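You operate a simulated robot arm through the tools that you are given. There is no shell and no other tool. Be economical: measure what you need, move in short steps, check, and stop when the job is done.

Carry out the task below with a simulated robot arm. There is one attempt and no reset: what you move stays moved.

## Task
Change the green seal on the white casting for the black one.
Fine: tighten the thumbscrew first, old seal on the orange mat, brush the swarf off, purple brush back on the ledge, new seal round the port.
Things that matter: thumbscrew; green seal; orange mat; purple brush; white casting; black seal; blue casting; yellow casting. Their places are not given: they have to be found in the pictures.

It is judged by the outcome, as a careful person would: the job done as asked, and still so three seconds after it is handed in. It fails if anything else is knocked over, pushed out of place, dropped, spilled or broken.

## Robot
A 7-joint arm with a two-finger parallel gripper, fixed in place. Base frame: the origin is at the foot of the arm, x ahead of it, y to its left, z up; the work surface is at about z = 820. Readings come in mm, rad, newtons and seconds.
With the tool pointing down near the work surface it reaches from about 300 to 700 mm from the base axis. Its first joint turns from -1.152 to 1.152 rad. Payload 1.57 kg.
The TCP is the grasp point between the finger pads, 30 mm short of the fingertips. In the tool frame z runs along the fingers and y along their closing line. Largest opening 110 mm; finger width 24, thickness 12; the body of the gripper, 48 by 112 mm, starts 78 mm behind the TCP.
Orientation is told as [roll, pitch, yaw] about the base's x, y, z axes, in that order, counted from this pose: with the fingers straight down and closing along the base's y, the tool's x points along the base's -x, its y along +y and its z along -z.

## Interface
- The arm moves only by the tool move_arm. Its argument "increments" is a list of rows, each a list of 2 entries, a list of its own where there are three numbers: the shift along the tool's x, y, z in m, then the turn, a rotation vector about the tool's x, y, z in rad. In form: [[[x, y, z], [wx, wy, wz]], ...]. A call has 1 to 12 rows; each row is the pose to reach, as a shift and turn from the pose commanded when the call began, along the tool's axes at that moment. "hand" is the gripper command, from -1 (shut) to 1 (fully open), values between in proportion, set as the call begins (left out, the last holds). A row lasts 0.2 s, in which the tool goes at most 50 mm and 0.15 rad; a call with a longer step from one row to the next is refused whole, and so is a gripper value outside its range. Where a pose cannot be reached the arm comes as near as it can. A force on the tool above 40 N (or 10 N above the force at the start of the call, whichever is more), or a blocked arm, ends the call early, and 0.2 s more pass. Each finger travels about 108 mm/s and halts on what it meets, pressing with about 29 N; the grip force reading is that of the motor and also rises with nothing between the fingers. The clock runs only during rows and for 0.2 s after the last one: add rows that repeat a pose to give the fingers time. It gives the time, the measured TCP pose, the force on the tool (base axes), the opening and the grip force at its end, in the units of the frame above (readings bear some noise).
- Cameras (640 x 400 px; columns grow to the right, rows downward): "scene" is fixed at [161.1, -380.5, 1417.1]; the picture's right is [0.84, -0.54, 0.00], its down [-0.24, -0.38, -0.89] and it looks along [0.48, 0.75, -0.45] (base axes); focal length 319 px, centre (320, 200). "wrist" rides on the gripper at [-36, 0, -80] in the tool frame; the picture's right is [0.00, -1.00, 0.00], its down [0.97, 0.00, -0.24] and it looks along [0.24, 0.00, 0.97] (tool axes); focal length 218 px, centre (320, 200).
- grab_frame(camera): a new picture of that camera. It takes no simulated time.
- measure_at(camera, pixels): for up to 12 pixels [column, row] of the newest picture of that camera ("zoom" is the newest enlarged one), the place [x, y, z] in the base frame of the surface seen there, good to about 2 mm. It takes no simulated time.
- zoom(camera, box): a new picture of the part [left, top, right, bottom] of that camera's present view, enlarged. It takes no simulated time.
- job_done(): hands the job in; it is judged then, once.

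Work in short steps. Measure before you move; look again where a grasp or a placing could have gone wrong, and mend it. You have 80 turns and 34 pictures in all, those below and enlarged ones among them. Open the gripper and draw the arm clear of the work before you hand the job in, unless the task says otherwise; then end with one line.

The tools are called after "Emit:" as a command line: name --argument value ..., lists and objects as JSON in quotes. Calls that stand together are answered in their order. move_arm: Moves the arm, as the interface text tells. Its arguments: {"type":"object","properties":{"increments":{"type":"array","items":{"type":"array"}},"hand":{"type":"number"}},"required":["increments"]} The other tools are called the same way: grab_frame (camera) takes a picture; measure_at (camera, pixels) gives the place of the surface under pixels of a picture; zoom (camera, box) takes an enlarged picture of a part of a camera's view; job_done () hands the job in.

At the start:

```text
time_s: 0.0
position: [414.9, 262.7, 1182.7]
tool_rot: [0.001, 0.0, 0.001]
ft_force: [0.9, 0.4, -0.4]
grip_width: 109.9
gripper_force: 0.0
```

scene: 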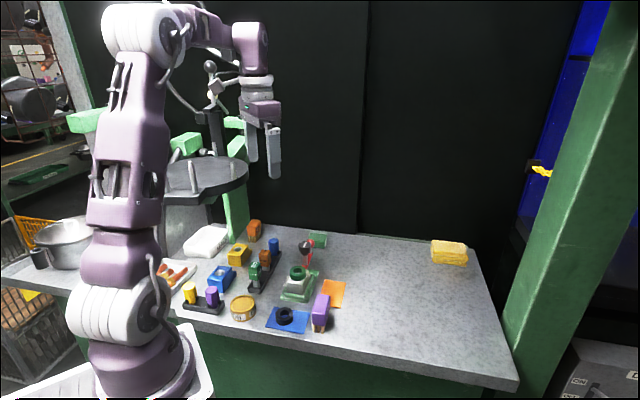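
wrist: 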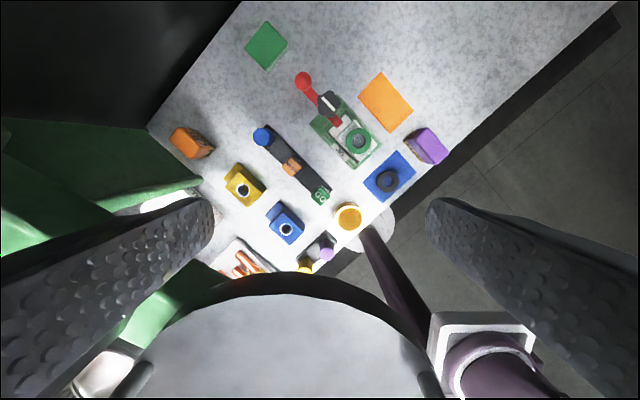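

The wrist view shows the white casting with the green seal near (358,138), the orange mat at (385,100), the purple brush at (427,146) and the black seal at (388,180). I'll zoom both cameras on the work area.

Emit:
zoom --camera "scene" --box '[220, 220, 360, 340]'

Emit:
zoom --camera "wrist" --box '[230, 60, 460, 280]'

```text
3.33 times, centred on (290, 280) of scene
```

zoom: 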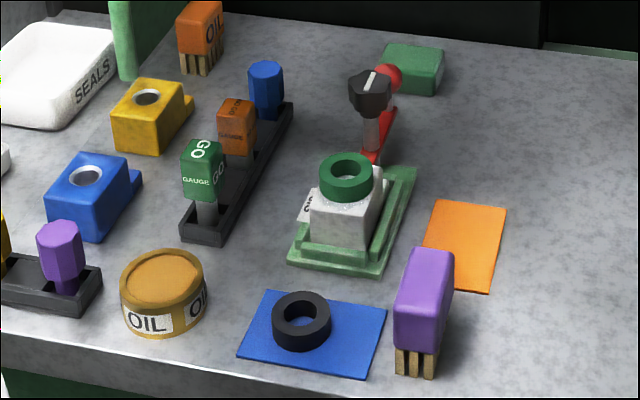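

```text
1.82 times, centred on (345, 170) of wrist
```

zoom: 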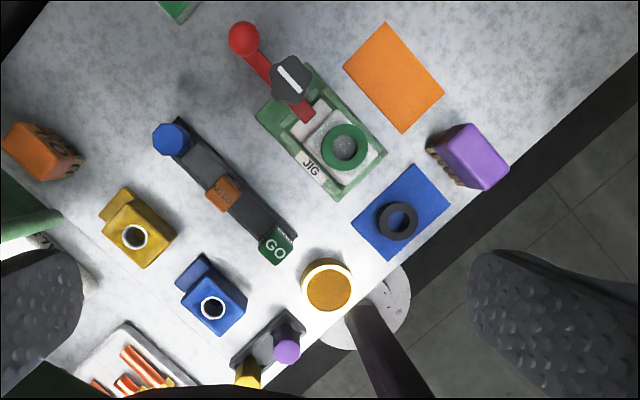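

I'll measure key features in the enlarged wrist picture: knob, seals, casting, mat, brush, and surroundings.

Emit:
measure_at --camera "zoom" --pixels '[[290, 78], [345, 128], [345, 147], [393, 78], [485, 158], [445, 175], [398, 203], [397, 220], [420, 190], [243, 40], [303, 108], [500, 120]]'

Emit:
zoom --camera "scene" --box '[270, 225, 350, 275]'

Emit:
zoom --camera "scene" --box '[270, 275, 350, 340]'

```text
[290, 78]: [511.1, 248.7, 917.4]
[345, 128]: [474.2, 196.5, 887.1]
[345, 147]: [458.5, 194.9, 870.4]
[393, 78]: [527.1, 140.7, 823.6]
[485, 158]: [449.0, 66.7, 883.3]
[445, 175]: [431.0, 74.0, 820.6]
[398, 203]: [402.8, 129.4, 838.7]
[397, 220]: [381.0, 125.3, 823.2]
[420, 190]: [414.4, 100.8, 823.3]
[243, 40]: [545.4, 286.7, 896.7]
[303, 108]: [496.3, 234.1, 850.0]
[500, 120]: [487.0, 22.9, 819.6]
```

```text
8.00 times, centred on (310, 250) of scene
```

zoom: 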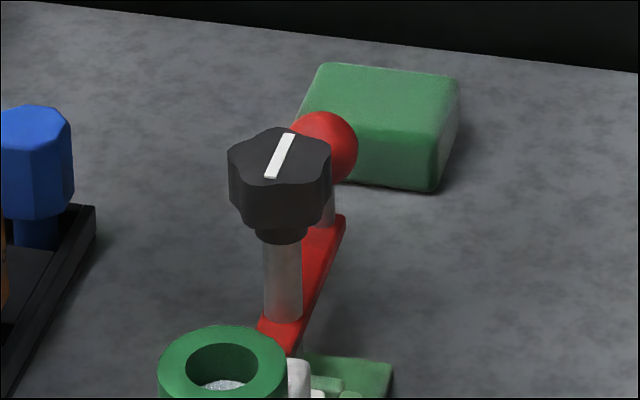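

```text
6.15 times, centred on (310, 308) of scene
```

zoom: 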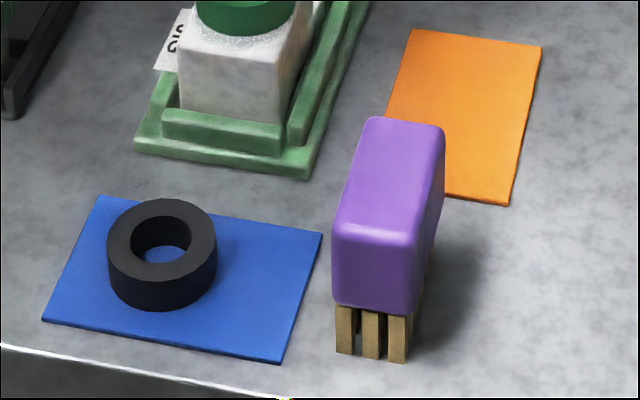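

The knob top is at about (511,249,917), and the red lever ball is at (545,287). I'll move above the knob with the fingers turned square to the lever bar, then take a close look.

Emit:
move_arm --increments '[[[-0.014, -0.002, 0.024], [0, 0, -0.12]], [[-0.028, -0.004, 0.048], [0, 0, -0.24]], [[-0.042, -0.006, 0.073], [0, 0, -0.36]], [[-0.056, -0.008, 0.098], [0, 0, -0.48]], [[-0.07, -0.01, 0.123], [0, 0, -0.6]], [[-0.084, -0.012, 0.148], [0, 0, -0.72]], [[-0.096, -0.014, 0.173], [0, 0, -0.84]], [[-0.096, -0.014, 0.173], [0, 0, -0.84]]]' --hand 1

Emit:
grab_frame --camera "wrist"

```text
time_s: 1.8
position: [511.9, 250.4, 1010.2]
tool_rot: [0.0, 0.0, 0.841]
ft_force: [0.0, -0.1, -0.3]
grip_width: 109.9
gripper_force: 0.0
```

```text
27 pictures are left
```

wrist: 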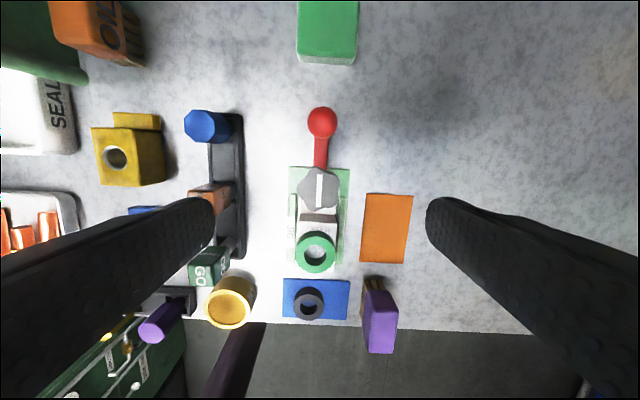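

The view is now aligned with the bar, with the knob at (319,189) and its line along the bar. I'll measure the knob's edges, the ball, the seal, and the casting.

Emit:
zoom --camera "wrist" --box '[270, 100, 420, 360]'

Emit:
measure_at --camera "wrist" --pixels '[[319, 188], [301, 188], [336, 188], [319, 172], [319, 206], [322, 122], [316, 236], [300, 252], [332, 252], [316, 270], [379, 325], [308, 304]]'

```text
1.54 times, centred on (345, 230) of wrist
```

zoom: 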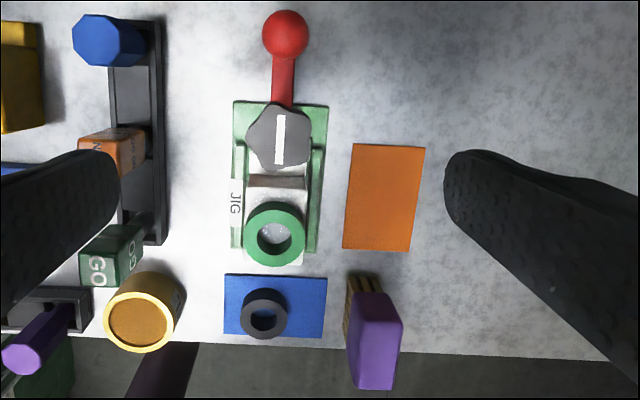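

```text
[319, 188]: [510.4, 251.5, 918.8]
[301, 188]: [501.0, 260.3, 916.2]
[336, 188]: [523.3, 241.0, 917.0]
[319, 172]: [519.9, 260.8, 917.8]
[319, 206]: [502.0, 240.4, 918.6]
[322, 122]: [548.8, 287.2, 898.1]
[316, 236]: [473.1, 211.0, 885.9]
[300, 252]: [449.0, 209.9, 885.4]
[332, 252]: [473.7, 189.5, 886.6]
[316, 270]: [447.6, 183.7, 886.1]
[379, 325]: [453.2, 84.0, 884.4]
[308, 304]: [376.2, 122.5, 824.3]
```

The knob centre is about (511.5,251) with a radius near 15 mm, and its top is at z 918. I'll half-close to about 60 mm, wind back 0.75 rad counter-clockwise, and go down around the knob.

Emit:
move_arm --increments '[[[0, 0.0007, 0], [0, 0, -0.15]], [[0, 0.0007, 0], [0, 0, -0.3]], [[0, 0.0007, 0], [0, 0, -0.45]], [[0, 0.0007, 0], [0, 0, -0.6]], [[0, 0.0007, 0], [0, 0, -0.75]], [[0, 0.0007, 0.03], [0, 0, -0.75]], [[0, 0.0007, 0.06], [0, 0, -0.75]], [[0, 0.0007, 0.085], [0, 0, -0.75]], [[0, 0.0007, 0.102], [0, 0, -0.75]], [[0, 0.0007, 0.102], [0, 0, -0.75]]]' --hand 0.09

```text
time_s: 4.0
position: [511.1, 250.3, 907.2]
tool_rot: [0.0, 0.001, 1.591]
ft_force: [-0.3, -0.1, -0.2]
grip_width: 59.8
gripper_force: 0.0
```

The fingers are around the knob with no contact force. Now I close on it.

Emit:
move_arm --increments '[[[0, 0, 0], [0, 0, 0]], [[0, 0, 0], [0, 0, 0]], [[0, 0, 0], [0, 0, 0]]]' --hand -1

```text
time_s: 4.8
position: [511.6, 250.6, 907.8]
tool_rot: [-0.001, 0.0, 1.589]
ft_force: [11.1, 0.9, -9.5]
grip_width: 35.2
gripper_force: 42.2
```

Gripped at 35 mm. I turn clockwise seen from above, which is positive about tool z.

Emit:
move_arm --increments '[[[0, -0.0005, 0], [0, 0, 0.12]], [[0, -0.0005, 0], [0, 0, 0.25]], [[0, -0.0005, 0], [0, 0, 0.4]], [[0, -0.0005, 0], [0, 0, 0.55]], [[0, -0.0005, 0], [0, 0, 0.7]], [[0, 0, 0], [0, 0, 0.85]], [[0, 0, 0], [0, 0, 1.0]], [[0, 0, 0], [0, 0, 1.15]], [[0, 0, 0], [0, 0, 1.3]], [[0, 0, 0], [0, 0, 1.45]]]'

Emit:
zoom --camera "scene" --box '[260, 215, 360, 305]'

```text
time_s: 7.0
position: [511.3, 250.8, 906.9]
tool_rot: [0.003, 0.001, 0.138]
ft_force: [0.8, 14.3, -4.0]
grip_width: 35.3
gripper_force: 42.4
```

```text
4.44 times, centred on (310, 260) of scene
```

zoom: 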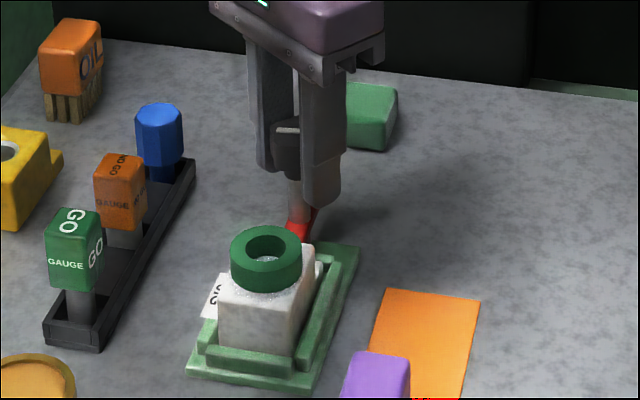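

The white line turned along with the grip, about 83°. I open, rise, and look at the knob's mark and height.

Emit:
move_arm --increments '[[[0, 0, 0], [0, 0, 0]], [[0, 0, 0], [0, 0, 0]], [[0, 0, -0.04], [0, 0, -0.1]], [[0, 0, -0.08], [0, 0, -0.25]], [[0, 0, -0.102], [0, 0, -0.4]], [[0, 0, -0.102], [0, 0, -0.55]], [[0, 0, -0.102], [0, 0, -0.7]], [[0, 0, -0.102], [0, 0, -0.7]]]' --hand 0.09

Emit:
zoom --camera "wrist" --box '[270, 90, 370, 290]'

Emit:
measure_at --camera "zoom" --pixels '[[320, 180], [320, 196], [300, 180], [340, 180]]'

```text
time_s: 8.8
position: [511.5, 249.5, 1010.6]
tool_rot: [0.0, 0.0, 0.843]
ft_force: [0.1, 0.0, 0.5]
grip_width: 59.9
gripper_force: 0.1
```

```text
2.00 times, centred on (320, 190) of wrist
```

zoom: 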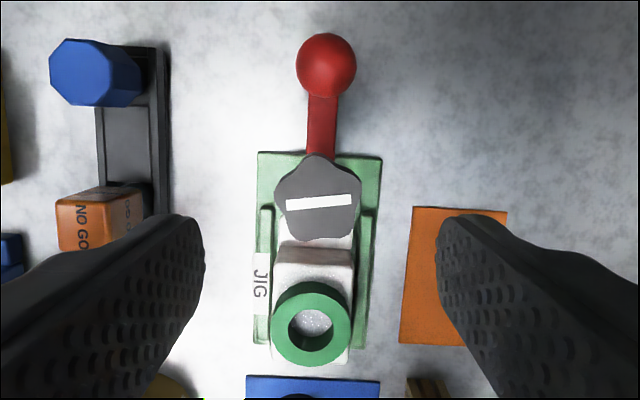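

```text
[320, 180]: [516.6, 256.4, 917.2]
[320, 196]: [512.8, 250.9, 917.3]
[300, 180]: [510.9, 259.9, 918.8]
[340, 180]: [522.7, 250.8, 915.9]
```

The mark turned about 84° and the knob's height is unchanged, so I can't yet say it's tight. I'll take a second bite, turning until it resists.

Emit:
move_arm --increments '[[[0, 0.0005, 0], [0, 0, -0.15]], [[0, 0.0005, 0], [0, 0, -0.3]], [[0, 0.0005, 0], [0, 0, -0.45]], [[0, 0.0005, 0], [0, 0, -0.6]], [[0, 0.0005, 0.02], [0, 0, -0.7]], [[0, 0.0005, 0.06], [0, 0, -0.7]], [[0, 0.0005, 0.085], [0, 0, -0.7]], [[0, 0.0005, 0.102], [0, 0, -0.7]], [[0, 0.0005, 0.102], [0, 0, -0.7]]]'

Emit:
move_arm --increments '[[[0, 0, 0], [0, 0, 0]], [[0, 0, 0], [0, 0, 0]], [[0, 0, 0], [0, 0, 0]]]' --hand -1

Emit:
move_arm --increments '[[[0, 0, 0], [0, 0, 0.1]], [[0, 0, 0], [0, 0, 0.2]], [[0, 0, 0], [0, 0, 0.3]], [[0, 0, 0], [0, 0, 0.4]]]'

```text
time_s: 10.8
position: [511.4, 249.4, 908.8]
tool_rot: [0.0, -0.001, 1.54]
ft_force: [0.2, 0.3, -0.4]
grip_width: 60.1
gripper_force: 0.0
```

```text
time_s: 11.6
position: [511.9, 249.7, 906.6]
tool_rot: [0.0, 0.002, 1.54]
ft_force: [2.0, 0.4, -5.5]
grip_width: 35.6
gripper_force: 42.7
```

```text
time_s: 12.6
position: [510.7, 249.6, 906.2]
tool_rot: [-0.002, 0.001, 1.141]
ft_force: [5.6, 0.1, -10.4]
grip_width: 35.3
gripper_force: 42.3
```

The grip holds and there's no block yet, so I continue turning.

Emit:
move_arm --increments '[[[0, 0, 0], [0, 0, 0.13]], [[0, 0, 0], [0, 0, 0.26]], [[0, 0, 0], [0, 0, 0.39]], [[0, 0, 0], [0, 0, 0.52]], [[0, 0, 0], [0, 0, 0.65]], [[0, 0, 0], [0, 0, 0.78]], [[0, 0, 0], [0, 0, 0.9]], [[0, 0, 0], [0, 0, 1.0]]]'

Emit:
move_arm --increments '[[[0, 0, 0], [0, 0, 0]], [[0, 0, 0], [0, 0, 0]], [[0, 0, -0.04], [0, 0, -0.1]], [[0, 0, -0.08], [0, 0, -0.25]], [[0, 0, -0.102], [0, 0, -0.4]], [[0, 0, -0.102], [0, 0, -0.55]], [[0, 0, -0.102], [0, 0, -0.7]], [[0, 0, -0.102], [0, 0, -0.7]]]' --hand 0.09

Emit:
zoom --camera "wrist" --box '[270, 90, 370, 290]'

```text
time_s: 14.4
position: [510.6, 250.5, 907.1]
tool_rot: [0.0, 0.0, 0.14]
ft_force: [-2.9, 4.9, -1.9]
grip_width: 35.0
gripper_force: 42.0
```

```text
time_s: 16.2
position: [510.3, 249.5, 1009.7]
tool_rot: [-0.002, 0.0, 0.843]
ft_force: [0.8, -0.5, 0.2]
grip_width: 60.1
gripper_force: 0.1
```

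```text
2.00 times, centred on (320, 190) of wrist
```

zoom: 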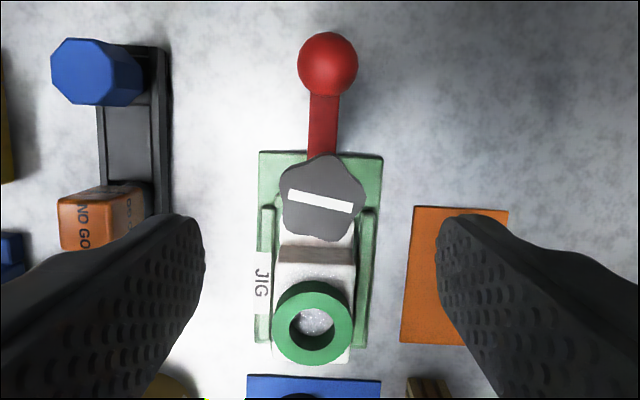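

The second 80° turn moved the mark only about 20° more and the grip then slipped, so the screw has reached its stop and is tight. Next I measure the green seal, centred near (312,322) in the zoom, the casting, and the brush.

Emit:
measure_at --camera "zoom" --pixels '[[276, 322], [348, 322], [312, 286], [312, 358], [312, 325], [286, 247], [345, 262], [282, 362], [342, 362], [365, 290]]'

Emit:
zoom --camera "scene" --box '[280, 255, 330, 305]'

Emit:
measure_at --camera "zoom" --pixels '[[180, 95], [260, 60], [330, 95], [245, 145], [245, 175], [210, 185], [250, 108], [180, 200], [260, 230], [370, 170]]'

```text
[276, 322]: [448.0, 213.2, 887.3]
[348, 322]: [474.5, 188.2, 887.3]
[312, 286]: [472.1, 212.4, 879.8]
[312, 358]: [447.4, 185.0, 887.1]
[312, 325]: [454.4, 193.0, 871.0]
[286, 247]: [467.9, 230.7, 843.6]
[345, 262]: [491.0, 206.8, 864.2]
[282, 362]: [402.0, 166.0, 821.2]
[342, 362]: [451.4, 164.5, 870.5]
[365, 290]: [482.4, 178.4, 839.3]
```

```text
8.00 times, centred on (305, 280) of scene
```

zoom: 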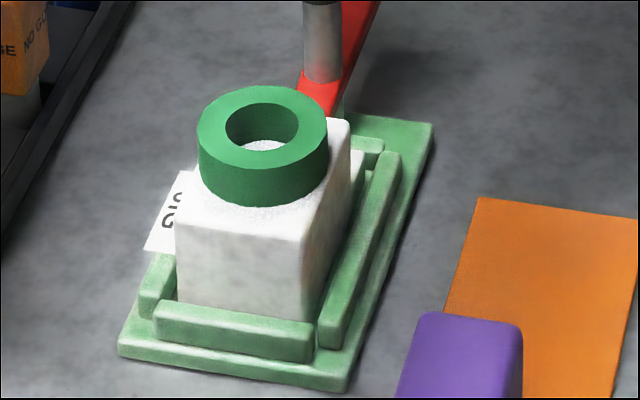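

```text
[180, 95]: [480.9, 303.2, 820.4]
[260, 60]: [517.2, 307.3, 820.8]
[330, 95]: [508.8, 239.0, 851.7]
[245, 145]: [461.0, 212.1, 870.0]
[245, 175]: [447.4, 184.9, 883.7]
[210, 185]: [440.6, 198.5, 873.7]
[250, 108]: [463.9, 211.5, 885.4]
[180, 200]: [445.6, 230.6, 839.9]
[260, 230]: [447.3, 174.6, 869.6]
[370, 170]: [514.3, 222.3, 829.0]
```

The seal centre is at about (461,199.5), with an OD near 40 mm and spanning z 871–887. I move over it and lower so that the fingertips stay just above the casting top.

Emit:
move_arm --increments '[[[0.035, 0.002, 0], [0, 0, 0]], [[0.0701, 0.0036, 0], [0, 0, 0]], [[0.0701, 0.0036, 0.04], [0, 0, 0]], [[0.0701, 0.0036, 0.08], [0, 0, 0]], [[0.0701, 0.0036, 0.095], [0, 0, 0]], [[0.0701, 0.0036, 0.105], [0, 0, 0]], [[0.0701, 0.0036, 0.105], [0, 0, 0]]]'

Emit:
zoom --camera "scene" --box '[250, 220, 350, 310]'

```text
time_s: 17.8
position: [461.6, 200.4, 904.1]
tool_rot: [-0.001, 0.0, 0.84]
ft_force: [0.3, -0.5, 0.4]
grip_width: 59.9
gripper_force: 0.0
```

```text
4.44 times, centred on (300, 265) of scene
```

zoom: 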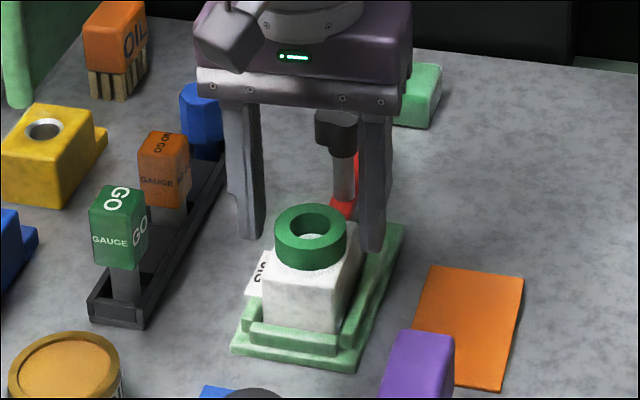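

The fingers straddle the seal cleanly. I close on it and lift straight up.

Emit:
move_arm --increments '[[[0, 0, 0], [0, 0, 0]], [[0, 0, 0], [0, 0, 0]], [[0, 0, 0], [0, 0, 0]]]' --hand -1

Emit:
move_arm --increments '[[[0, 0, -0.005], [0, 0, 0]], [[0, 0, -0.015], [0, 0, 0]], [[0, 0, -0.03], [0, 0, 0]], [[0, 0, -0.06], [0, 0, 0]], [[0, 0, -0.06], [0, 0, 0]]]'

Emit:
zoom --camera "scene" --box '[250, 220, 350, 310]'

```text
time_s: 18.6
position: [460.9, 200.4, 903.9]
tool_rot: [0.001, 0.001, 0.839]
ft_force: [0.3, 0.3, -0.4]
grip_width: 39.8
gripper_force: 28.9
```

```text
time_s: 19.8
position: [461.2, 199.4, 964.3]
tool_rot: [0.0, 0.001, 0.84]
ft_force: [-0.7, 0.4, -1.1]
grip_width: 39.8
gripper_force: 28.8
```

```text
4.44 times, centred on (300, 265) of scene
```

zoom: 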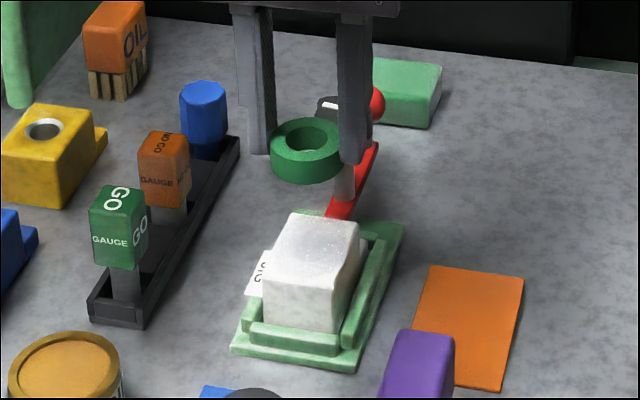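

The seal is lifted. I measure the mat corners and the casting top, where the swarf is.

Emit:
measure_at --camera "zoom" --pixels '[[433, 270], [519, 280], [487, 384], [475, 320], [300, 216], [358, 226], [268, 275], [336, 288], [315, 245], [355, 255], [420, 340], [385, 395]]'

```text
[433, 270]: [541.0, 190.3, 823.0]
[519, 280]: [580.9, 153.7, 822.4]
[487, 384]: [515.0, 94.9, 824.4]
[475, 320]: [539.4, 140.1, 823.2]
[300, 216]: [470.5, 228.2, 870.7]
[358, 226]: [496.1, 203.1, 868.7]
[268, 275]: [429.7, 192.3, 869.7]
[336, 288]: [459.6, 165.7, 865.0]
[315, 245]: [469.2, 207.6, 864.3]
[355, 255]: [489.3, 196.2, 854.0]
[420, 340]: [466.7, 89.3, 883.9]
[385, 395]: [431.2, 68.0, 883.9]
```

The mat centre is about (528,142), z 823. I carry the seal there and set it down.

Emit:
move_arm --increments '[[[0, -0.03, 0], [0, 0, 0]], [[-0.001, -0.06, 0], [0, 0, 0]], [[-0.0018, -0.088, 0], [0, 0, 0]], [[-0.0018, -0.0881, 0.045], [0, 0, 0]], [[-0.0018, -0.0881, 0.085], [0, 0, 0]], [[-0.0018, -0.0881, 0.1], [0, 0, 0]], [[-0.0018, -0.0881, 0.1072], [0, 0, 0]], [[-0.0018, -0.0881, 0.1072], [0, 0, 0]]]'

Emit:
move_arm --increments '[[[0, 0, 0], [0, 0, 0]], [[0, 0, 0], [0, 0, 0]], [[0, 0, -0.04], [0, 0, 0]], [[0, 0, -0.09], [0, 0, 0]], [[0, 0, -0.12], [0, 0, 0]], [[0.04, 0, -0.15], [0, 0, 0]], [[0.04, 0, -0.15], [0, 0, 0]]]' --hand 0.0

Emit:
grab_frame --camera "wrist"

```text
time_s: 21.6
position: [528.2, 141.5, 857.3]
tool_rot: [0.0, -0.001, 0.84]
ft_force: [0.5, 0.2, 0.5]
grip_width: 39.5
gripper_force: 28.9
```

```text
time_s: 23.2
position: [500.8, 111.6, 1007.4]
tool_rot: [0.0, 0.001, 0.84]
ft_force: [0.3, -0.2, 0.1]
grip_width: 55.1
gripper_force: 0.0
```

```text
19 pictures are left
```

wrist: 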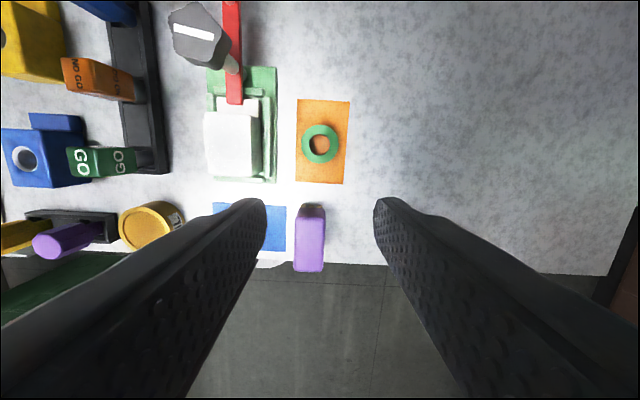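

The seal is on the mat at (320,144). Now I measure the purple brush, around (310,238).

Emit:
zoom --camera "wrist" --box '[190, 80, 370, 290]'

Emit:
measure_at --camera "wrist" --pixels '[[299, 222], [323, 222], [298, 262], [321, 262], [311, 220], [310, 240], [309, 268], [310, 207], [303, 210], [322, 210], [325, 240], [310, 262]]'

Emit:
zoom --camera "scene" --box '[295, 280, 345, 340]'

Emit:
measure_at --camera "zoom" --pixels '[[200, 345], [310, 350], [200, 180], [300, 180], [260, 100], [240, 320], [215, 355], [270, 365], [195, 290], [400, 350], [100, 350], [350, 130]]'

```text
1.90 times, centred on (280, 185) of wrist
```

zoom: 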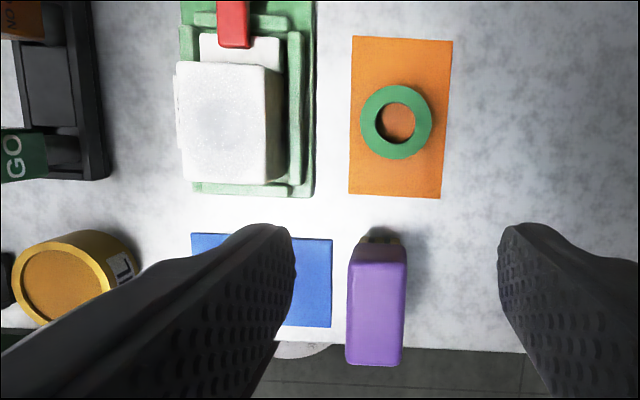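

```text
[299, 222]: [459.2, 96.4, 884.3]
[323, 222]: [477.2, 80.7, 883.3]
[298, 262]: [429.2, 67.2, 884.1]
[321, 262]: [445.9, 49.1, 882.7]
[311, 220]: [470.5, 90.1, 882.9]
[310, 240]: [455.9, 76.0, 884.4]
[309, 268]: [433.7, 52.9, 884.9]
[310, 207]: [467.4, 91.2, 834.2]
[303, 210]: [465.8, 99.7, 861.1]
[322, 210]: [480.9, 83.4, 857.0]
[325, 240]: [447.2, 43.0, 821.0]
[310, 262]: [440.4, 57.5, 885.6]
```

```text
6.67 times, centred on (320, 310) of scene
```

zoom: 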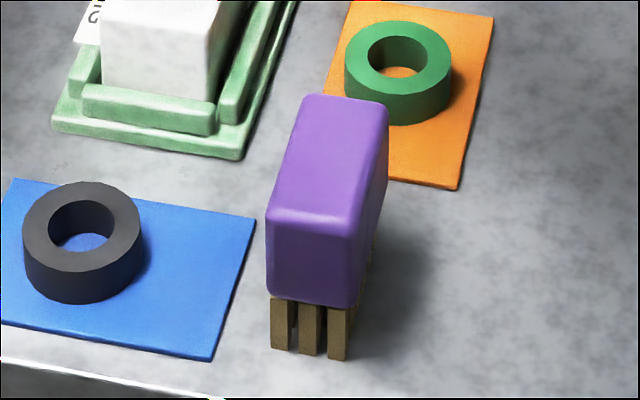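

```text
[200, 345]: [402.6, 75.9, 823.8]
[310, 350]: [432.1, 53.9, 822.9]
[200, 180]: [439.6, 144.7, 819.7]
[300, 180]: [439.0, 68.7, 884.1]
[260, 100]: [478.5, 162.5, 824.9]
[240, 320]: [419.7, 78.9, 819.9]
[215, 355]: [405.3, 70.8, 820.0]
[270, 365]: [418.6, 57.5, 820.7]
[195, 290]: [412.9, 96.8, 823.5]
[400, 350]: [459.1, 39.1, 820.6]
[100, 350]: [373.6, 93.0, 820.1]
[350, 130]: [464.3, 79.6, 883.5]
```

The brush top is a rectangle about 25 × 58 mm centred at (452.5,72) with its long axis at 45°, spanning z 820–884. I go down over it with the fingers across its width.

Emit:
move_arm --increments '[[[0.03, 0.005, 0], [0, 0, 0.03]], [[0.0617, 0.0096, 0], [0, 0, 0.055]], [[0.0617, 0.0096, 0.045], [0, 0, 0.055]], [[0.0617, 0.0096, 0.09], [0, 0, 0.055]], [[0.0617, 0.0096, 0.12], [0, 0, 0.055]], [[0.0617, 0.0096, 0.1354], [0, 0, 0.055]], [[0.0617, 0.0096, 0.1354], [0, 0, 0.055]]]'

Emit:
move_arm --increments '[[[0, 0, 0], [0, 0, 0]], [[0, 0, 0], [0, 0, 0]], [[0, 0, 0], [0, 0, 0]]]' --hand -1

```text
time_s: 24.8
position: [453.6, 71.5, 871.3]
tool_rot: [-0.001, -0.001, 0.786]
ft_force: [0.0, 0.8, -0.8]
grip_width: 55.1
gripper_force: 0.1
```

```text
time_s: 25.6
position: [453.7, 71.8, 871.1]
tool_rot: [-0.003, -0.001, 0.785]
ft_force: [-0.7, -0.1, -0.1]
grip_width: 31.3
gripper_force: 28.9
```

The brush is gripped (31 mm). I lift it and bring it above the casting, slightly to the right of the port, with the bristles about 38 mm clear.

Emit:
move_arm --increments '[[[0, 0, -0.045], [0, 0, 0]], [[0, 0, -0.09], [0, 0, 0]], [[-0.035, 0.025, -0.09], [0, 0, 0]], [[-0.07, 0.05, -0.09], [0, 0, 0]], [[-0.0965, 0.068, -0.09], [0, 0, 0]], [[-0.0965, 0.068, -0.09], [0, 0, 0]]]'

Emit:
zoom --camera "scene" --box '[250, 210, 370, 310]'

```text
time_s: 27.0
position: [473.8, 190.6, 961.5]
tool_rot: [0.001, 0.001, 0.787]
ft_force: [-0.1, -0.9, -1.7]
grip_width: 31.6
gripper_force: 28.7
```

```text
4.00 times, centred on (310, 260) of scene
```

zoom: 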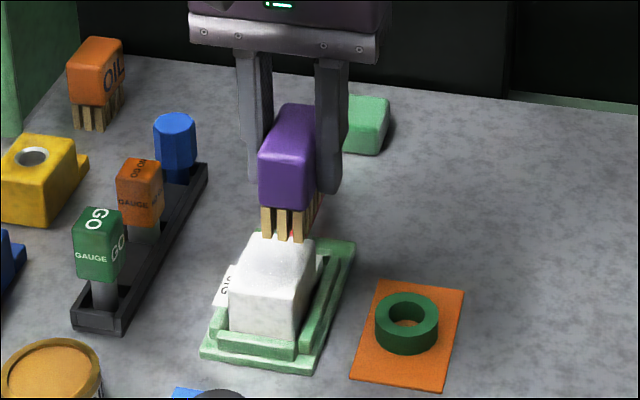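

The brush hangs straight above the casting. I lower it to touch and sweep left in small steps, then lift.

Emit:
move_arm --increments '[[[0, 0, 0.025], [0, 0, 0]], [[0, 0, 0.038], [0, 0, 0]], [[0, 0, 0.0405], [0, 0, 0]], [[0, 0.01, 0.0407], [0, 0, 0]], [[0, 0.02, 0.0407], [0, 0, 0]], [[0, 0.03, 0.0407], [0, 0, 0]], [[0, 0.04, 0.0407], [0, 0, 0]], [[0, 0.048, 0.0407], [0, 0, 0]]]'

```text
time_s: 28.8
position: [438.5, 223.2, 920.8]
tool_rot: [0.0, -0.002, 0.786]
ft_force: [1.3, -1.4, 9.1]
grip_width: 31.7
gripper_force: 28.9
```

There was about 9 N of contact during the stroke. Now I sweep back to the right and off the other side.

Emit:
move_arm --increments '[[[0, -0.01, 0], [0, 0, 0]], [[0, -0.02, 0], [0, 0, 0]], [[0, -0.03, 0], [0, 0, 0]], [[0, -0.04, 0], [0, 0, 0]], [[0, -0.05, 0], [0, 0, 0]], [[0, -0.06, 0], [0, 0, 0]], [[0, -0.07, 0], [0, 0, 0]], [[0, -0.08, -0.02], [0, 0, 0]], [[0, -0.11, -0.05], [0, 0, 0]], [[0, -0.11, -0.05], [0, 0, 0]]]'

Emit:
zoom --camera "scene" --box '[275, 250, 335, 310]'

```text
time_s: 31.0
position: [517.3, 144.7, 972.2]
tool_rot: [-0.002, -0.001, 0.785]
ft_force: [0.0, 0.1, -0.9]
grip_width: 31.4
gripper_force: 28.5
```

```text
6.67 times, centred on (305, 280) of scene
```

zoom: 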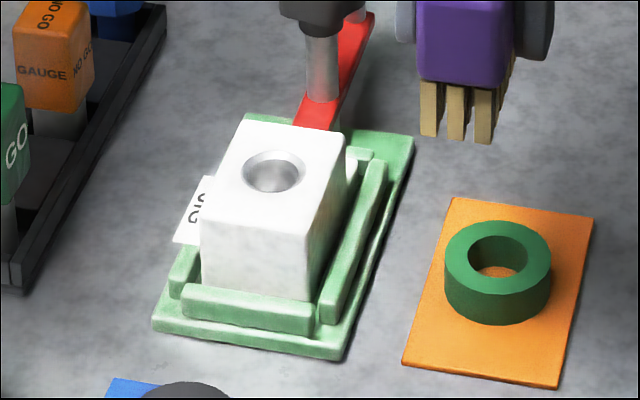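

The swarf is gone and the port is visible at (274,172). I measure the port rim and return the brush to its spot.

Emit:
measure_at --camera "zoom" --pixels '[[242, 170], [306, 174], [276, 149], [273, 196], [240, 122], [345, 136], [204, 210], [312, 222]]'

Emit:
move_arm --increments '[[[0.035, -0.005, 0.01], [0, 0, 0]], [[0.07, -0.008, 0.01], [0, 0, 0]], [[0.0965, -0.0061, 0.01], [0, 0, 0]], [[0.0965, -0.0061, 0.01], [0, 0, 0]]]'

```text
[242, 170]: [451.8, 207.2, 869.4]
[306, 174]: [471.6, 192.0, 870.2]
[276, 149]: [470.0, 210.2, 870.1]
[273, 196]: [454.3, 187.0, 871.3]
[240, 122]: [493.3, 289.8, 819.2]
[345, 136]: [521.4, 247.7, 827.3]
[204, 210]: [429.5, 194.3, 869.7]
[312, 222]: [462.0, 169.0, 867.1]
```

```text
time_s: 32.0
position: [451.8, 73.1, 959.8]
tool_rot: [-0.001, 0.001, 0.786]
ft_force: [0.6, 0.8, -1.6]
grip_width: 31.6
gripper_force: 29.4
```

The port centre is about (462,199). The brush is above its original spot, so I lower it, release, and rise.

Emit:
move_arm --increments '[[[0, 0, 0.04], [0, 0, 0]], [[0, 0, 0.075], [0, 0, 0]], [[0, 0, 0.086], [0, 0, 0]], [[0, 0, 0.0893], [0, 0, 0]], [[0, 0, 0.0893], [0, 0, 0]]]'

Emit:
move_arm --increments '[[[0, 0, 0], [0, 0, 0]], [[0, 0, 0], [0, 0, 0]], [[0, 0, -0.03], [0, 0, 0]], [[0, 0, -0.07], [0, 0, 0]], [[0, 0, -0.12], [0, 0, 0]], [[0, 0.02, -0.14], [0, 0, 0]], [[0, 0.04, -0.14], [0, 0, 0]], [[0, 0.04, -0.14], [0, 0, 0]]]' --hand 0.0

Emit:
grab_frame --camera "wrist"

Emit:
zoom --camera "scene" --box '[250, 240, 360, 340]'

```text
time_s: 33.2
position: [453.0, 72.5, 871.5]
tool_rot: [0.001, -0.001, 0.785]
ft_force: [0.1, 0.1, -0.5]
grip_width: 31.5
gripper_force: 28.7
```

```text
time_s: 35.0
position: [423.6, 100.5, 1012.9]
tool_rot: [0.001, 0.001, 0.786]
ft_force: [-0.3, -0.1, 0.0]
grip_width: 55.4
gripper_force: 0.1
```

```text
14 pictures are left
```

wrist: 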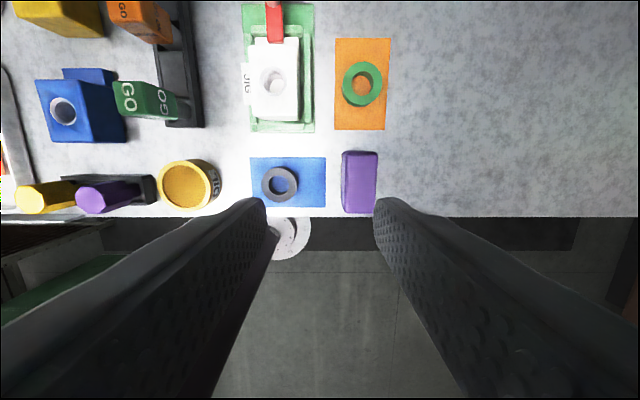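

```text
4.00 times, centred on (305, 290) of scene
```

zoom: 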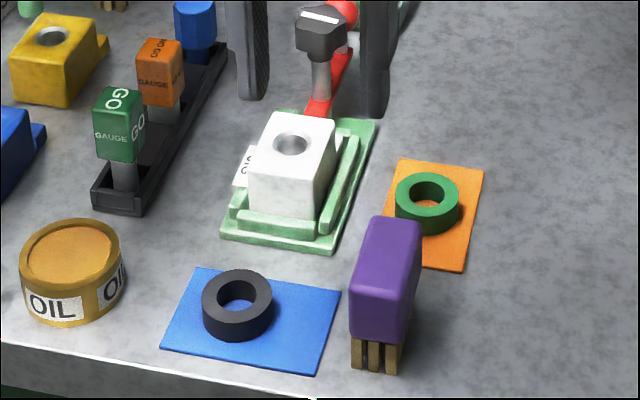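

The brush stands back in place. Now I measure the black seal in the wrist view at (279,184).

Emit:
measure_at --camera "wrist" --pixels '[[264, 184], [294, 183], [279, 169], [279, 199], [279, 184], [273, 83], [258, 165], [342, 185], [348, 205], [205, 180]]'

Emit:
measure_at --camera "zoom" --pixels '[[206, 295], [268, 295], [238, 273], [238, 317], [204, 310], [245, 335], [122, 280]]'

```text
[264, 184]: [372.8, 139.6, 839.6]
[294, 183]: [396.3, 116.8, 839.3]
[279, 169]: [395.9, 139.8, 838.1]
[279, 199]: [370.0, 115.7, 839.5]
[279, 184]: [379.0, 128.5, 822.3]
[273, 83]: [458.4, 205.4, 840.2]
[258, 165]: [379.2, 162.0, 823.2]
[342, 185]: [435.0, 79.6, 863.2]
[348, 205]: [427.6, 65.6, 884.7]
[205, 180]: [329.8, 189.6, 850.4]
```

```text
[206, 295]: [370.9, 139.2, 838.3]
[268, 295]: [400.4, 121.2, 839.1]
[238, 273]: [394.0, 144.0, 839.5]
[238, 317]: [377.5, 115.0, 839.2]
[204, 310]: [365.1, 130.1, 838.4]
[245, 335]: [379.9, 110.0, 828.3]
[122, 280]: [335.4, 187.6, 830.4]
```

The black seal centre is about (384.5,128.7), z 823–839. I move over it and lower with the fingers open to 55 mm, then close.

Emit:
move_arm --increments '[[[0.004, 0.024, 0], [0, 0, 0]], [[0.008, 0.048, 0], [0, 0, 0]], [[0.008, 0.048, 0.045], [0, 0, 0]], [[0.008, 0.048, 0.09], [0, 0, 0]], [[0.008, 0.048, 0.13], [0, 0, 0]], [[0.008, 0.048, 0.147], [0, 0, 0]], [[0.008, 0.048, 0.156], [0, 0, 0]], [[0.008, 0.048, 0.156], [0, 0, 0]]]'

Emit:
move_arm --increments '[[[0, 0, 0], [0, 0, 0]], [[0, 0, 0], [0, 0, 0]], [[0, 0, 0], [0, 0, 0]]]' --hand -1

Emit:
move_arm --increments '[[[0, 0, -0.005], [0, 0, 0]], [[0, 0, -0.03], [0, 0, 0]], [[0, 0, -0.07], [0, 0, 0]], [[0, 0, -0.11], [0, 0, 0]], [[0, 0, -0.11], [0, 0, 0]]]'

Emit:
zoom --camera "scene" --box '[240, 230, 350, 340]'

```text
time_s: 36.8
position: [385.3, 129.3, 856.4]
tool_rot: [-0.001, 0.001, 0.787]
ft_force: [0.0, -0.5, 0.1]
grip_width: 55.0
gripper_force: 0.1
```

```text
time_s: 37.6
position: [386.4, 129.6, 854.3]
tool_rot: [-0.001, 0.0, 0.786]
ft_force: [-2.4, 1.8, 3.4]
grip_width: 37.7
gripper_force: 29.1
```

```text
time_s: 38.8
position: [386.5, 130.9, 964.7]
tool_rot: [0.0, -0.001, 0.784]
ft_force: [0.1, -0.4, -0.2]
grip_width: 37.9
gripper_force: 28.8
```

```text
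3.64 times, centred on (295, 285) of scene
```

zoom: 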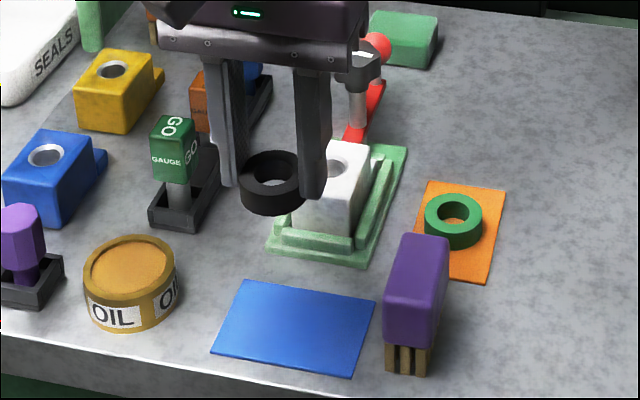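

The seal is held. I check its centre in the grip from the wrist camera before carrying it.

Emit:
zoom --camera "wrist" --box '[260, 120, 380, 280]'

```text
2.50 times, centred on (320, 200) of wrist
```

zoom: 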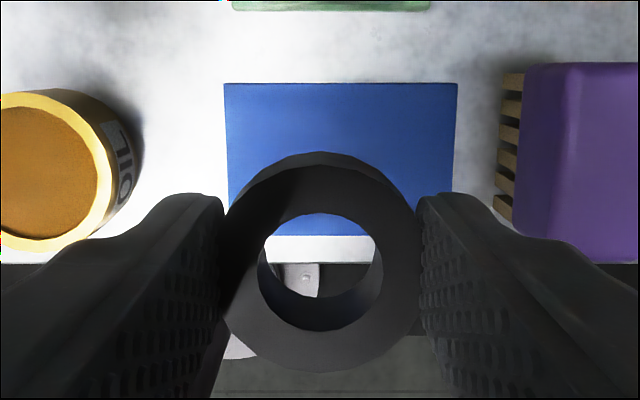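

I measure points on the held seal's faces.

Emit:
measure_at --camera "zoom" --pixels '[[320, 366], [320, 335], [320, 208], [320, 180], [320, 160], [230, 275], [252, 275], [388, 275], [410, 275], [320, 320]]'

```text
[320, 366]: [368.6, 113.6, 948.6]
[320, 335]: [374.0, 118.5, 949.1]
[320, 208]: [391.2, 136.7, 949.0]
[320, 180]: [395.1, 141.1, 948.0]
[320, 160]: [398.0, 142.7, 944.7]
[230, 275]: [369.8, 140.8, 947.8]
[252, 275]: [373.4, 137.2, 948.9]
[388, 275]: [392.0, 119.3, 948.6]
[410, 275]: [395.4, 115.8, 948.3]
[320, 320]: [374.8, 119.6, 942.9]
```

The held seal's centre is at about (382.6,128), and the port is at (462,199). I move over the port, lower part way, and check alignment.

Emit:
move_arm --increments '[[[-0.035, -0.002, 0], [0, 0, 0]], [[-0.07, -0.004, 0], [0, 0, 0]], [[-0.1063, -0.0057, 0], [0, 0, 0]], [[-0.1063, -0.0057, 0.02], [0, 0, 0]], [[-0.1063, -0.0057, 0.035], [0, 0, 0]], [[-0.1063, -0.0057, 0.035], [0, 0, 0]]]'

Emit:
zoom --camera "wrist" --box '[260, 120, 380, 280]'

Emit:
measure_at --camera "zoom" --pixels '[[320, 366], [320, 335], [320, 208], [320, 180], [230, 275], [252, 275], [388, 275], [410, 275], [320, 260], [320, 290]]'

Emit:
zoom --camera "scene" --box '[270, 235, 340, 305]'

```text
time_s: 40.2
position: [465.1, 200.3, 929.2]
tool_rot: [0.0, 0.0, 0.786]
ft_force: [-0.2, 0.3, 0.2]
grip_width: 37.9
gripper_force: 29.0
```

```text
2.50 times, centred on (320, 200) of wrist
```

zoom: 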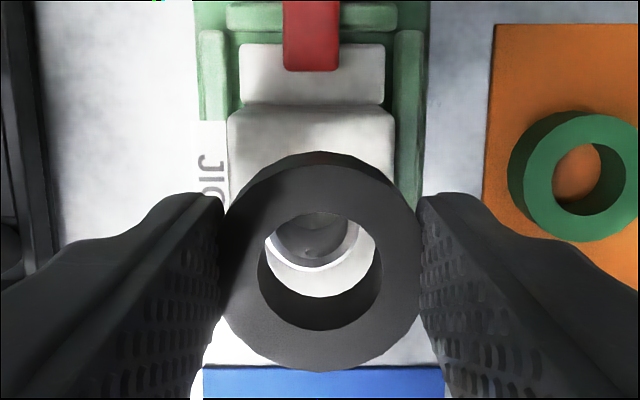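

```text
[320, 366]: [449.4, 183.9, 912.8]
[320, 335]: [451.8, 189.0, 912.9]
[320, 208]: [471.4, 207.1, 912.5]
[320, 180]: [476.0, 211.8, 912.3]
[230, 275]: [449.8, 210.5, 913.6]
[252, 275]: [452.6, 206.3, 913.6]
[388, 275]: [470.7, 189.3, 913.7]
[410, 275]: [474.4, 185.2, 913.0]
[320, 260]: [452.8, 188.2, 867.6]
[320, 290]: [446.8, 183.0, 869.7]
```

```text
5.71 times, centred on (305, 270) of scene
```

zoom: 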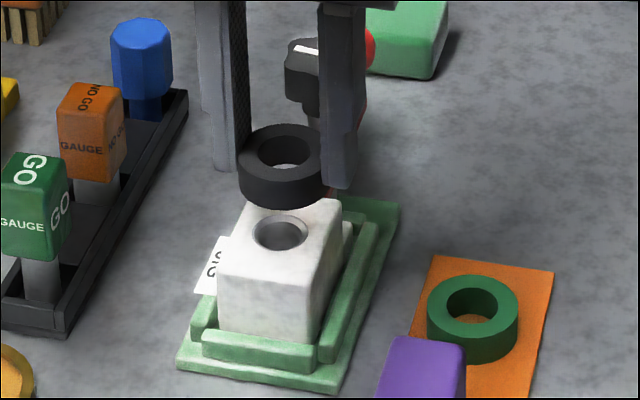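

The held seal is centred at about (461.8,198), on target. I re-measure the port rim in the scene zoom to refine.

Emit:
measure_at --camera "zoom" --pixels '[[251, 232], [310, 234], [282, 211], [279, 254], [262, 217], [299, 249], [300, 217], [258, 248]]'

```text
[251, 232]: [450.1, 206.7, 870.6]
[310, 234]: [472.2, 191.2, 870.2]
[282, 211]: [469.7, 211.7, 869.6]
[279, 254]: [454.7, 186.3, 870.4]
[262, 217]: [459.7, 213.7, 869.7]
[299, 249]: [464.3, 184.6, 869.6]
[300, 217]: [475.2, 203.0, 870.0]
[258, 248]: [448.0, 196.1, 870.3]
```

The port centre is (461.7,199.2), within about 1 mm. I apply a small trim and lower gently until contact.

Emit:
move_arm --increments '[[[-0.0005, 0.0005, 0.012], [0, 0, 0]], [[-0.0005, 0.0005, 0.021], [0, 0, 0]], [[-0.0005, 0.0005, 0.0245], [0, 0, 0]], [[-0.0005, 0.0005, 0.026], [0, 0, 0]], [[-0.0005, 0.0005, 0.026], [0, 0, 0]]]'

```text
time_s: 41.4
position: [463.9, 200.5, 905.9]
tool_rot: [0.001, 0.001, 0.785]
ft_force: [-0.5, 0.2, -0.3]
grip_width: 37.6
gripper_force: 29.3
```

No contact yet. I lower another 2 mm in half-millimetre steps.

Emit:
move_arm --increments '[[[0, 0, 0.0005], [0, 0, 0]], [[0, 0, 0.001], [0, 0, 0]], [[0, 0, 0.0015], [0, 0, 0]], [[0, 0, 0.0015], [0, 0, 0]]]'

Emit:
zoom --camera "scene" --box '[280, 250, 330, 300]'

```text
time_s: 42.4
position: [464.1, 200.2, 904.1]
tool_rot: [0.0, 0.0, 0.786]
ft_force: [0.5, -0.6, -0.3]
grip_width: 37.5
gripper_force: 28.9
```

```text
8.00 times, centred on (305, 275) of scene
```

zoom: 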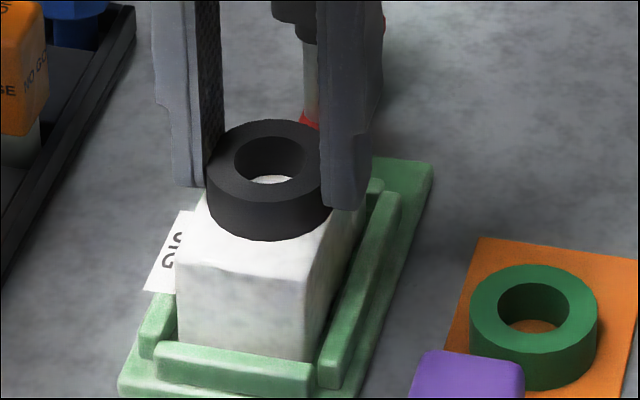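

It looks seated or nearly so. I measure the top of the seal to get the remaining gap (a seated one should read about 886).

Emit:
measure_at --camera "zoom" --pixels '[[220, 170], [225, 185], [265, 190], [300, 180], [265, 130], [265, 198], [265, 225], [265, 235], [265, 250]]'

Emit:
move_arm --increments '[[[0, 0, 0.0005], [0, 0, 0]], [[0, 0, 0.001], [0, 0, 0]], [[0, 0, 0.001], [0, 0, 0]]]'

```text
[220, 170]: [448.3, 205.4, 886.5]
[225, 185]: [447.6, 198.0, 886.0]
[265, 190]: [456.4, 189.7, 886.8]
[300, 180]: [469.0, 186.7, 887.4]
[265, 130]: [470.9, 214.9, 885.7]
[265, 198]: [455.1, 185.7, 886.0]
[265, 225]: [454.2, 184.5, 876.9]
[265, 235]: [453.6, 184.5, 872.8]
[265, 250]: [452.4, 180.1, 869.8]
```

```text
time_s: 43.2
position: [464.8, 201.5, 902.6]
tool_rot: [-0.001, -0.001, 0.785]
ft_force: [1.4, -5.3, 21.3]
grip_width: 37.7
gripper_force: 28.3
```

Contact is confirmed at 21 N, so the seal is seated. I release, rise straight up, and look.

Emit:
move_arm --increments '[[[0, 0, -0.001], [0, 0, 0]], [[0, 0, -0.001], [0, 0, 0]]]'

Emit:
move_arm --increments '[[[0, 0, 0], [0, 0, 0]], [[0, 0, 0], [0, 0, 0]], [[0, 0, -0.02], [0, 0, 0]], [[0, 0, -0.06], [0, 0, 0]], [[0, 0, -0.1], [0, 0, 0]], [[0, 0, -0.14], [0, 0, 0]], [[0, 0, -0.18], [0, 0, 0]], [[0, 0, -0.18], [0, 0, 0]]]' --hand 0.0

Emit:
zoom --camera "scene" --box '[270, 240, 345, 310]'

Emit:
grab_frame --camera "wrist"

```text
time_s: 43.8
position: [464.0, 201.7, 901.5]
tool_rot: [0.0, 0.0, 0.787]
ft_force: [-0.2, 2.2, 1.4]
grip_width: 37.6
gripper_force: 28.9
```

```text
time_s: 45.6
position: [465.5, 201.5, 1083.7]
tool_rot: [0.001, 0.001, 0.784]
ft_force: [-0.2, 0.4, -1.0]
grip_width: 54.8
gripper_force: 0.1
```

```text
5.71 times, centred on (308, 275) of scene
```

zoom: 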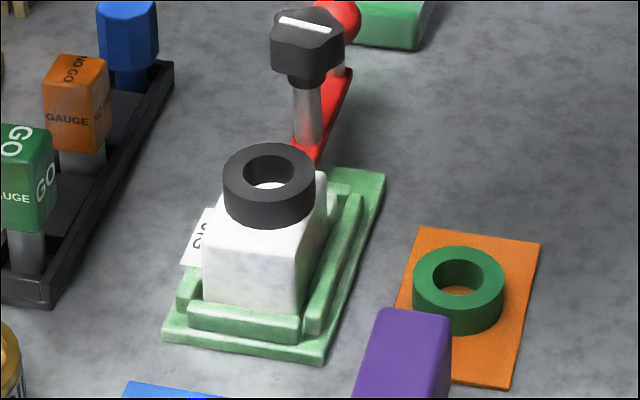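

```text
6 pictures are left
```

wrist: 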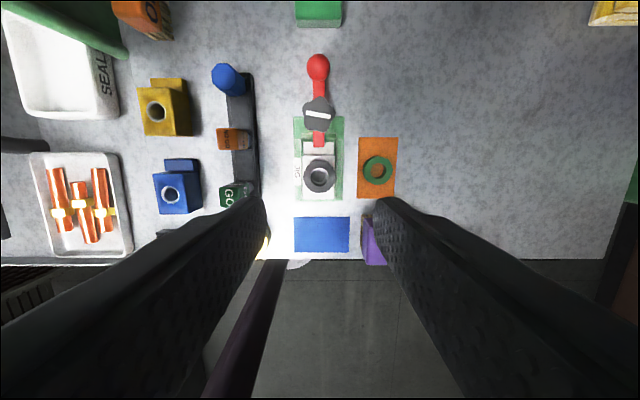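

The seal is on the casting. I check its concentricity with the port close up from above.

Emit:
zoom --camera "wrist" --box '[295, 150, 345, 205]'

Emit:
measure_at --camera "zoom" --pixels '[[320, 80], [320, 290], [200, 185], [430, 185], [310, 185]]'

```text
7.27 times, centred on (320, 178) of wrist
```

zoom: 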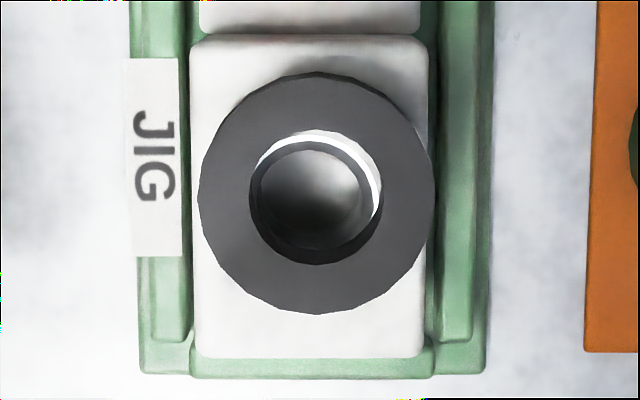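

```text
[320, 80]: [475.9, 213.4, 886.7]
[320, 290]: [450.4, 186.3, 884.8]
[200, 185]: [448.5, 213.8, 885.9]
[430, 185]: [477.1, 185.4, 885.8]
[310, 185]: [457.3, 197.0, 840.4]
```

The hole shows the port with a thin bright crescent at the upper right. I measure the crescent and rim to gauge the offset.

Emit:
measure_at --camera "zoom" --pixels '[[325, 136], [376, 180], [270, 153], [350, 147], [318, 148], [364, 200], [255, 200], [320, 250], [316, 76], [316, 309], [203, 193], [430, 193]]'

Emit:
zoom --camera "scene" --box '[292, 260, 318, 286]'

Emit:
measure_at --camera "zoom" --pixels '[[320, 20], [200, 120], [440, 120], [320, 120], [280, 60], [360, 60], [320, 170], [200, 200], [450, 200], [320, 240]]'

```text
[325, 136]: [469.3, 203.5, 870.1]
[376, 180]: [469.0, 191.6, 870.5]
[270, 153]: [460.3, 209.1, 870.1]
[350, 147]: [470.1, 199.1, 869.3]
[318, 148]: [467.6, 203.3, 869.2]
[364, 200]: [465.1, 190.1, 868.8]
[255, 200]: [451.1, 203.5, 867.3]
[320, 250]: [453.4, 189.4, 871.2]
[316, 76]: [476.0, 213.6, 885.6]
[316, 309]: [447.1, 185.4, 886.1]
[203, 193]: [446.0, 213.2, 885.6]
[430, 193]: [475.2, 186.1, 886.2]
```

```text
15.38 times, centred on (305, 273) of scene
```

zoom: 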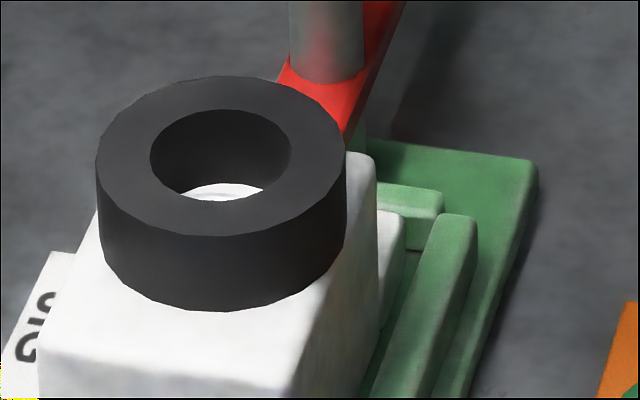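

```text
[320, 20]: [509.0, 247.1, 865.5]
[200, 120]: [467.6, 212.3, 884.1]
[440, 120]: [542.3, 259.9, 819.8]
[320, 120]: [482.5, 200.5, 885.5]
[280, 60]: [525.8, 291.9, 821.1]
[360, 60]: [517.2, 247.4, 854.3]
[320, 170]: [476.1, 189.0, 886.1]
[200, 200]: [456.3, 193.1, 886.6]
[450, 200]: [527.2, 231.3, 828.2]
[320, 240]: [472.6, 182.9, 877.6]
```

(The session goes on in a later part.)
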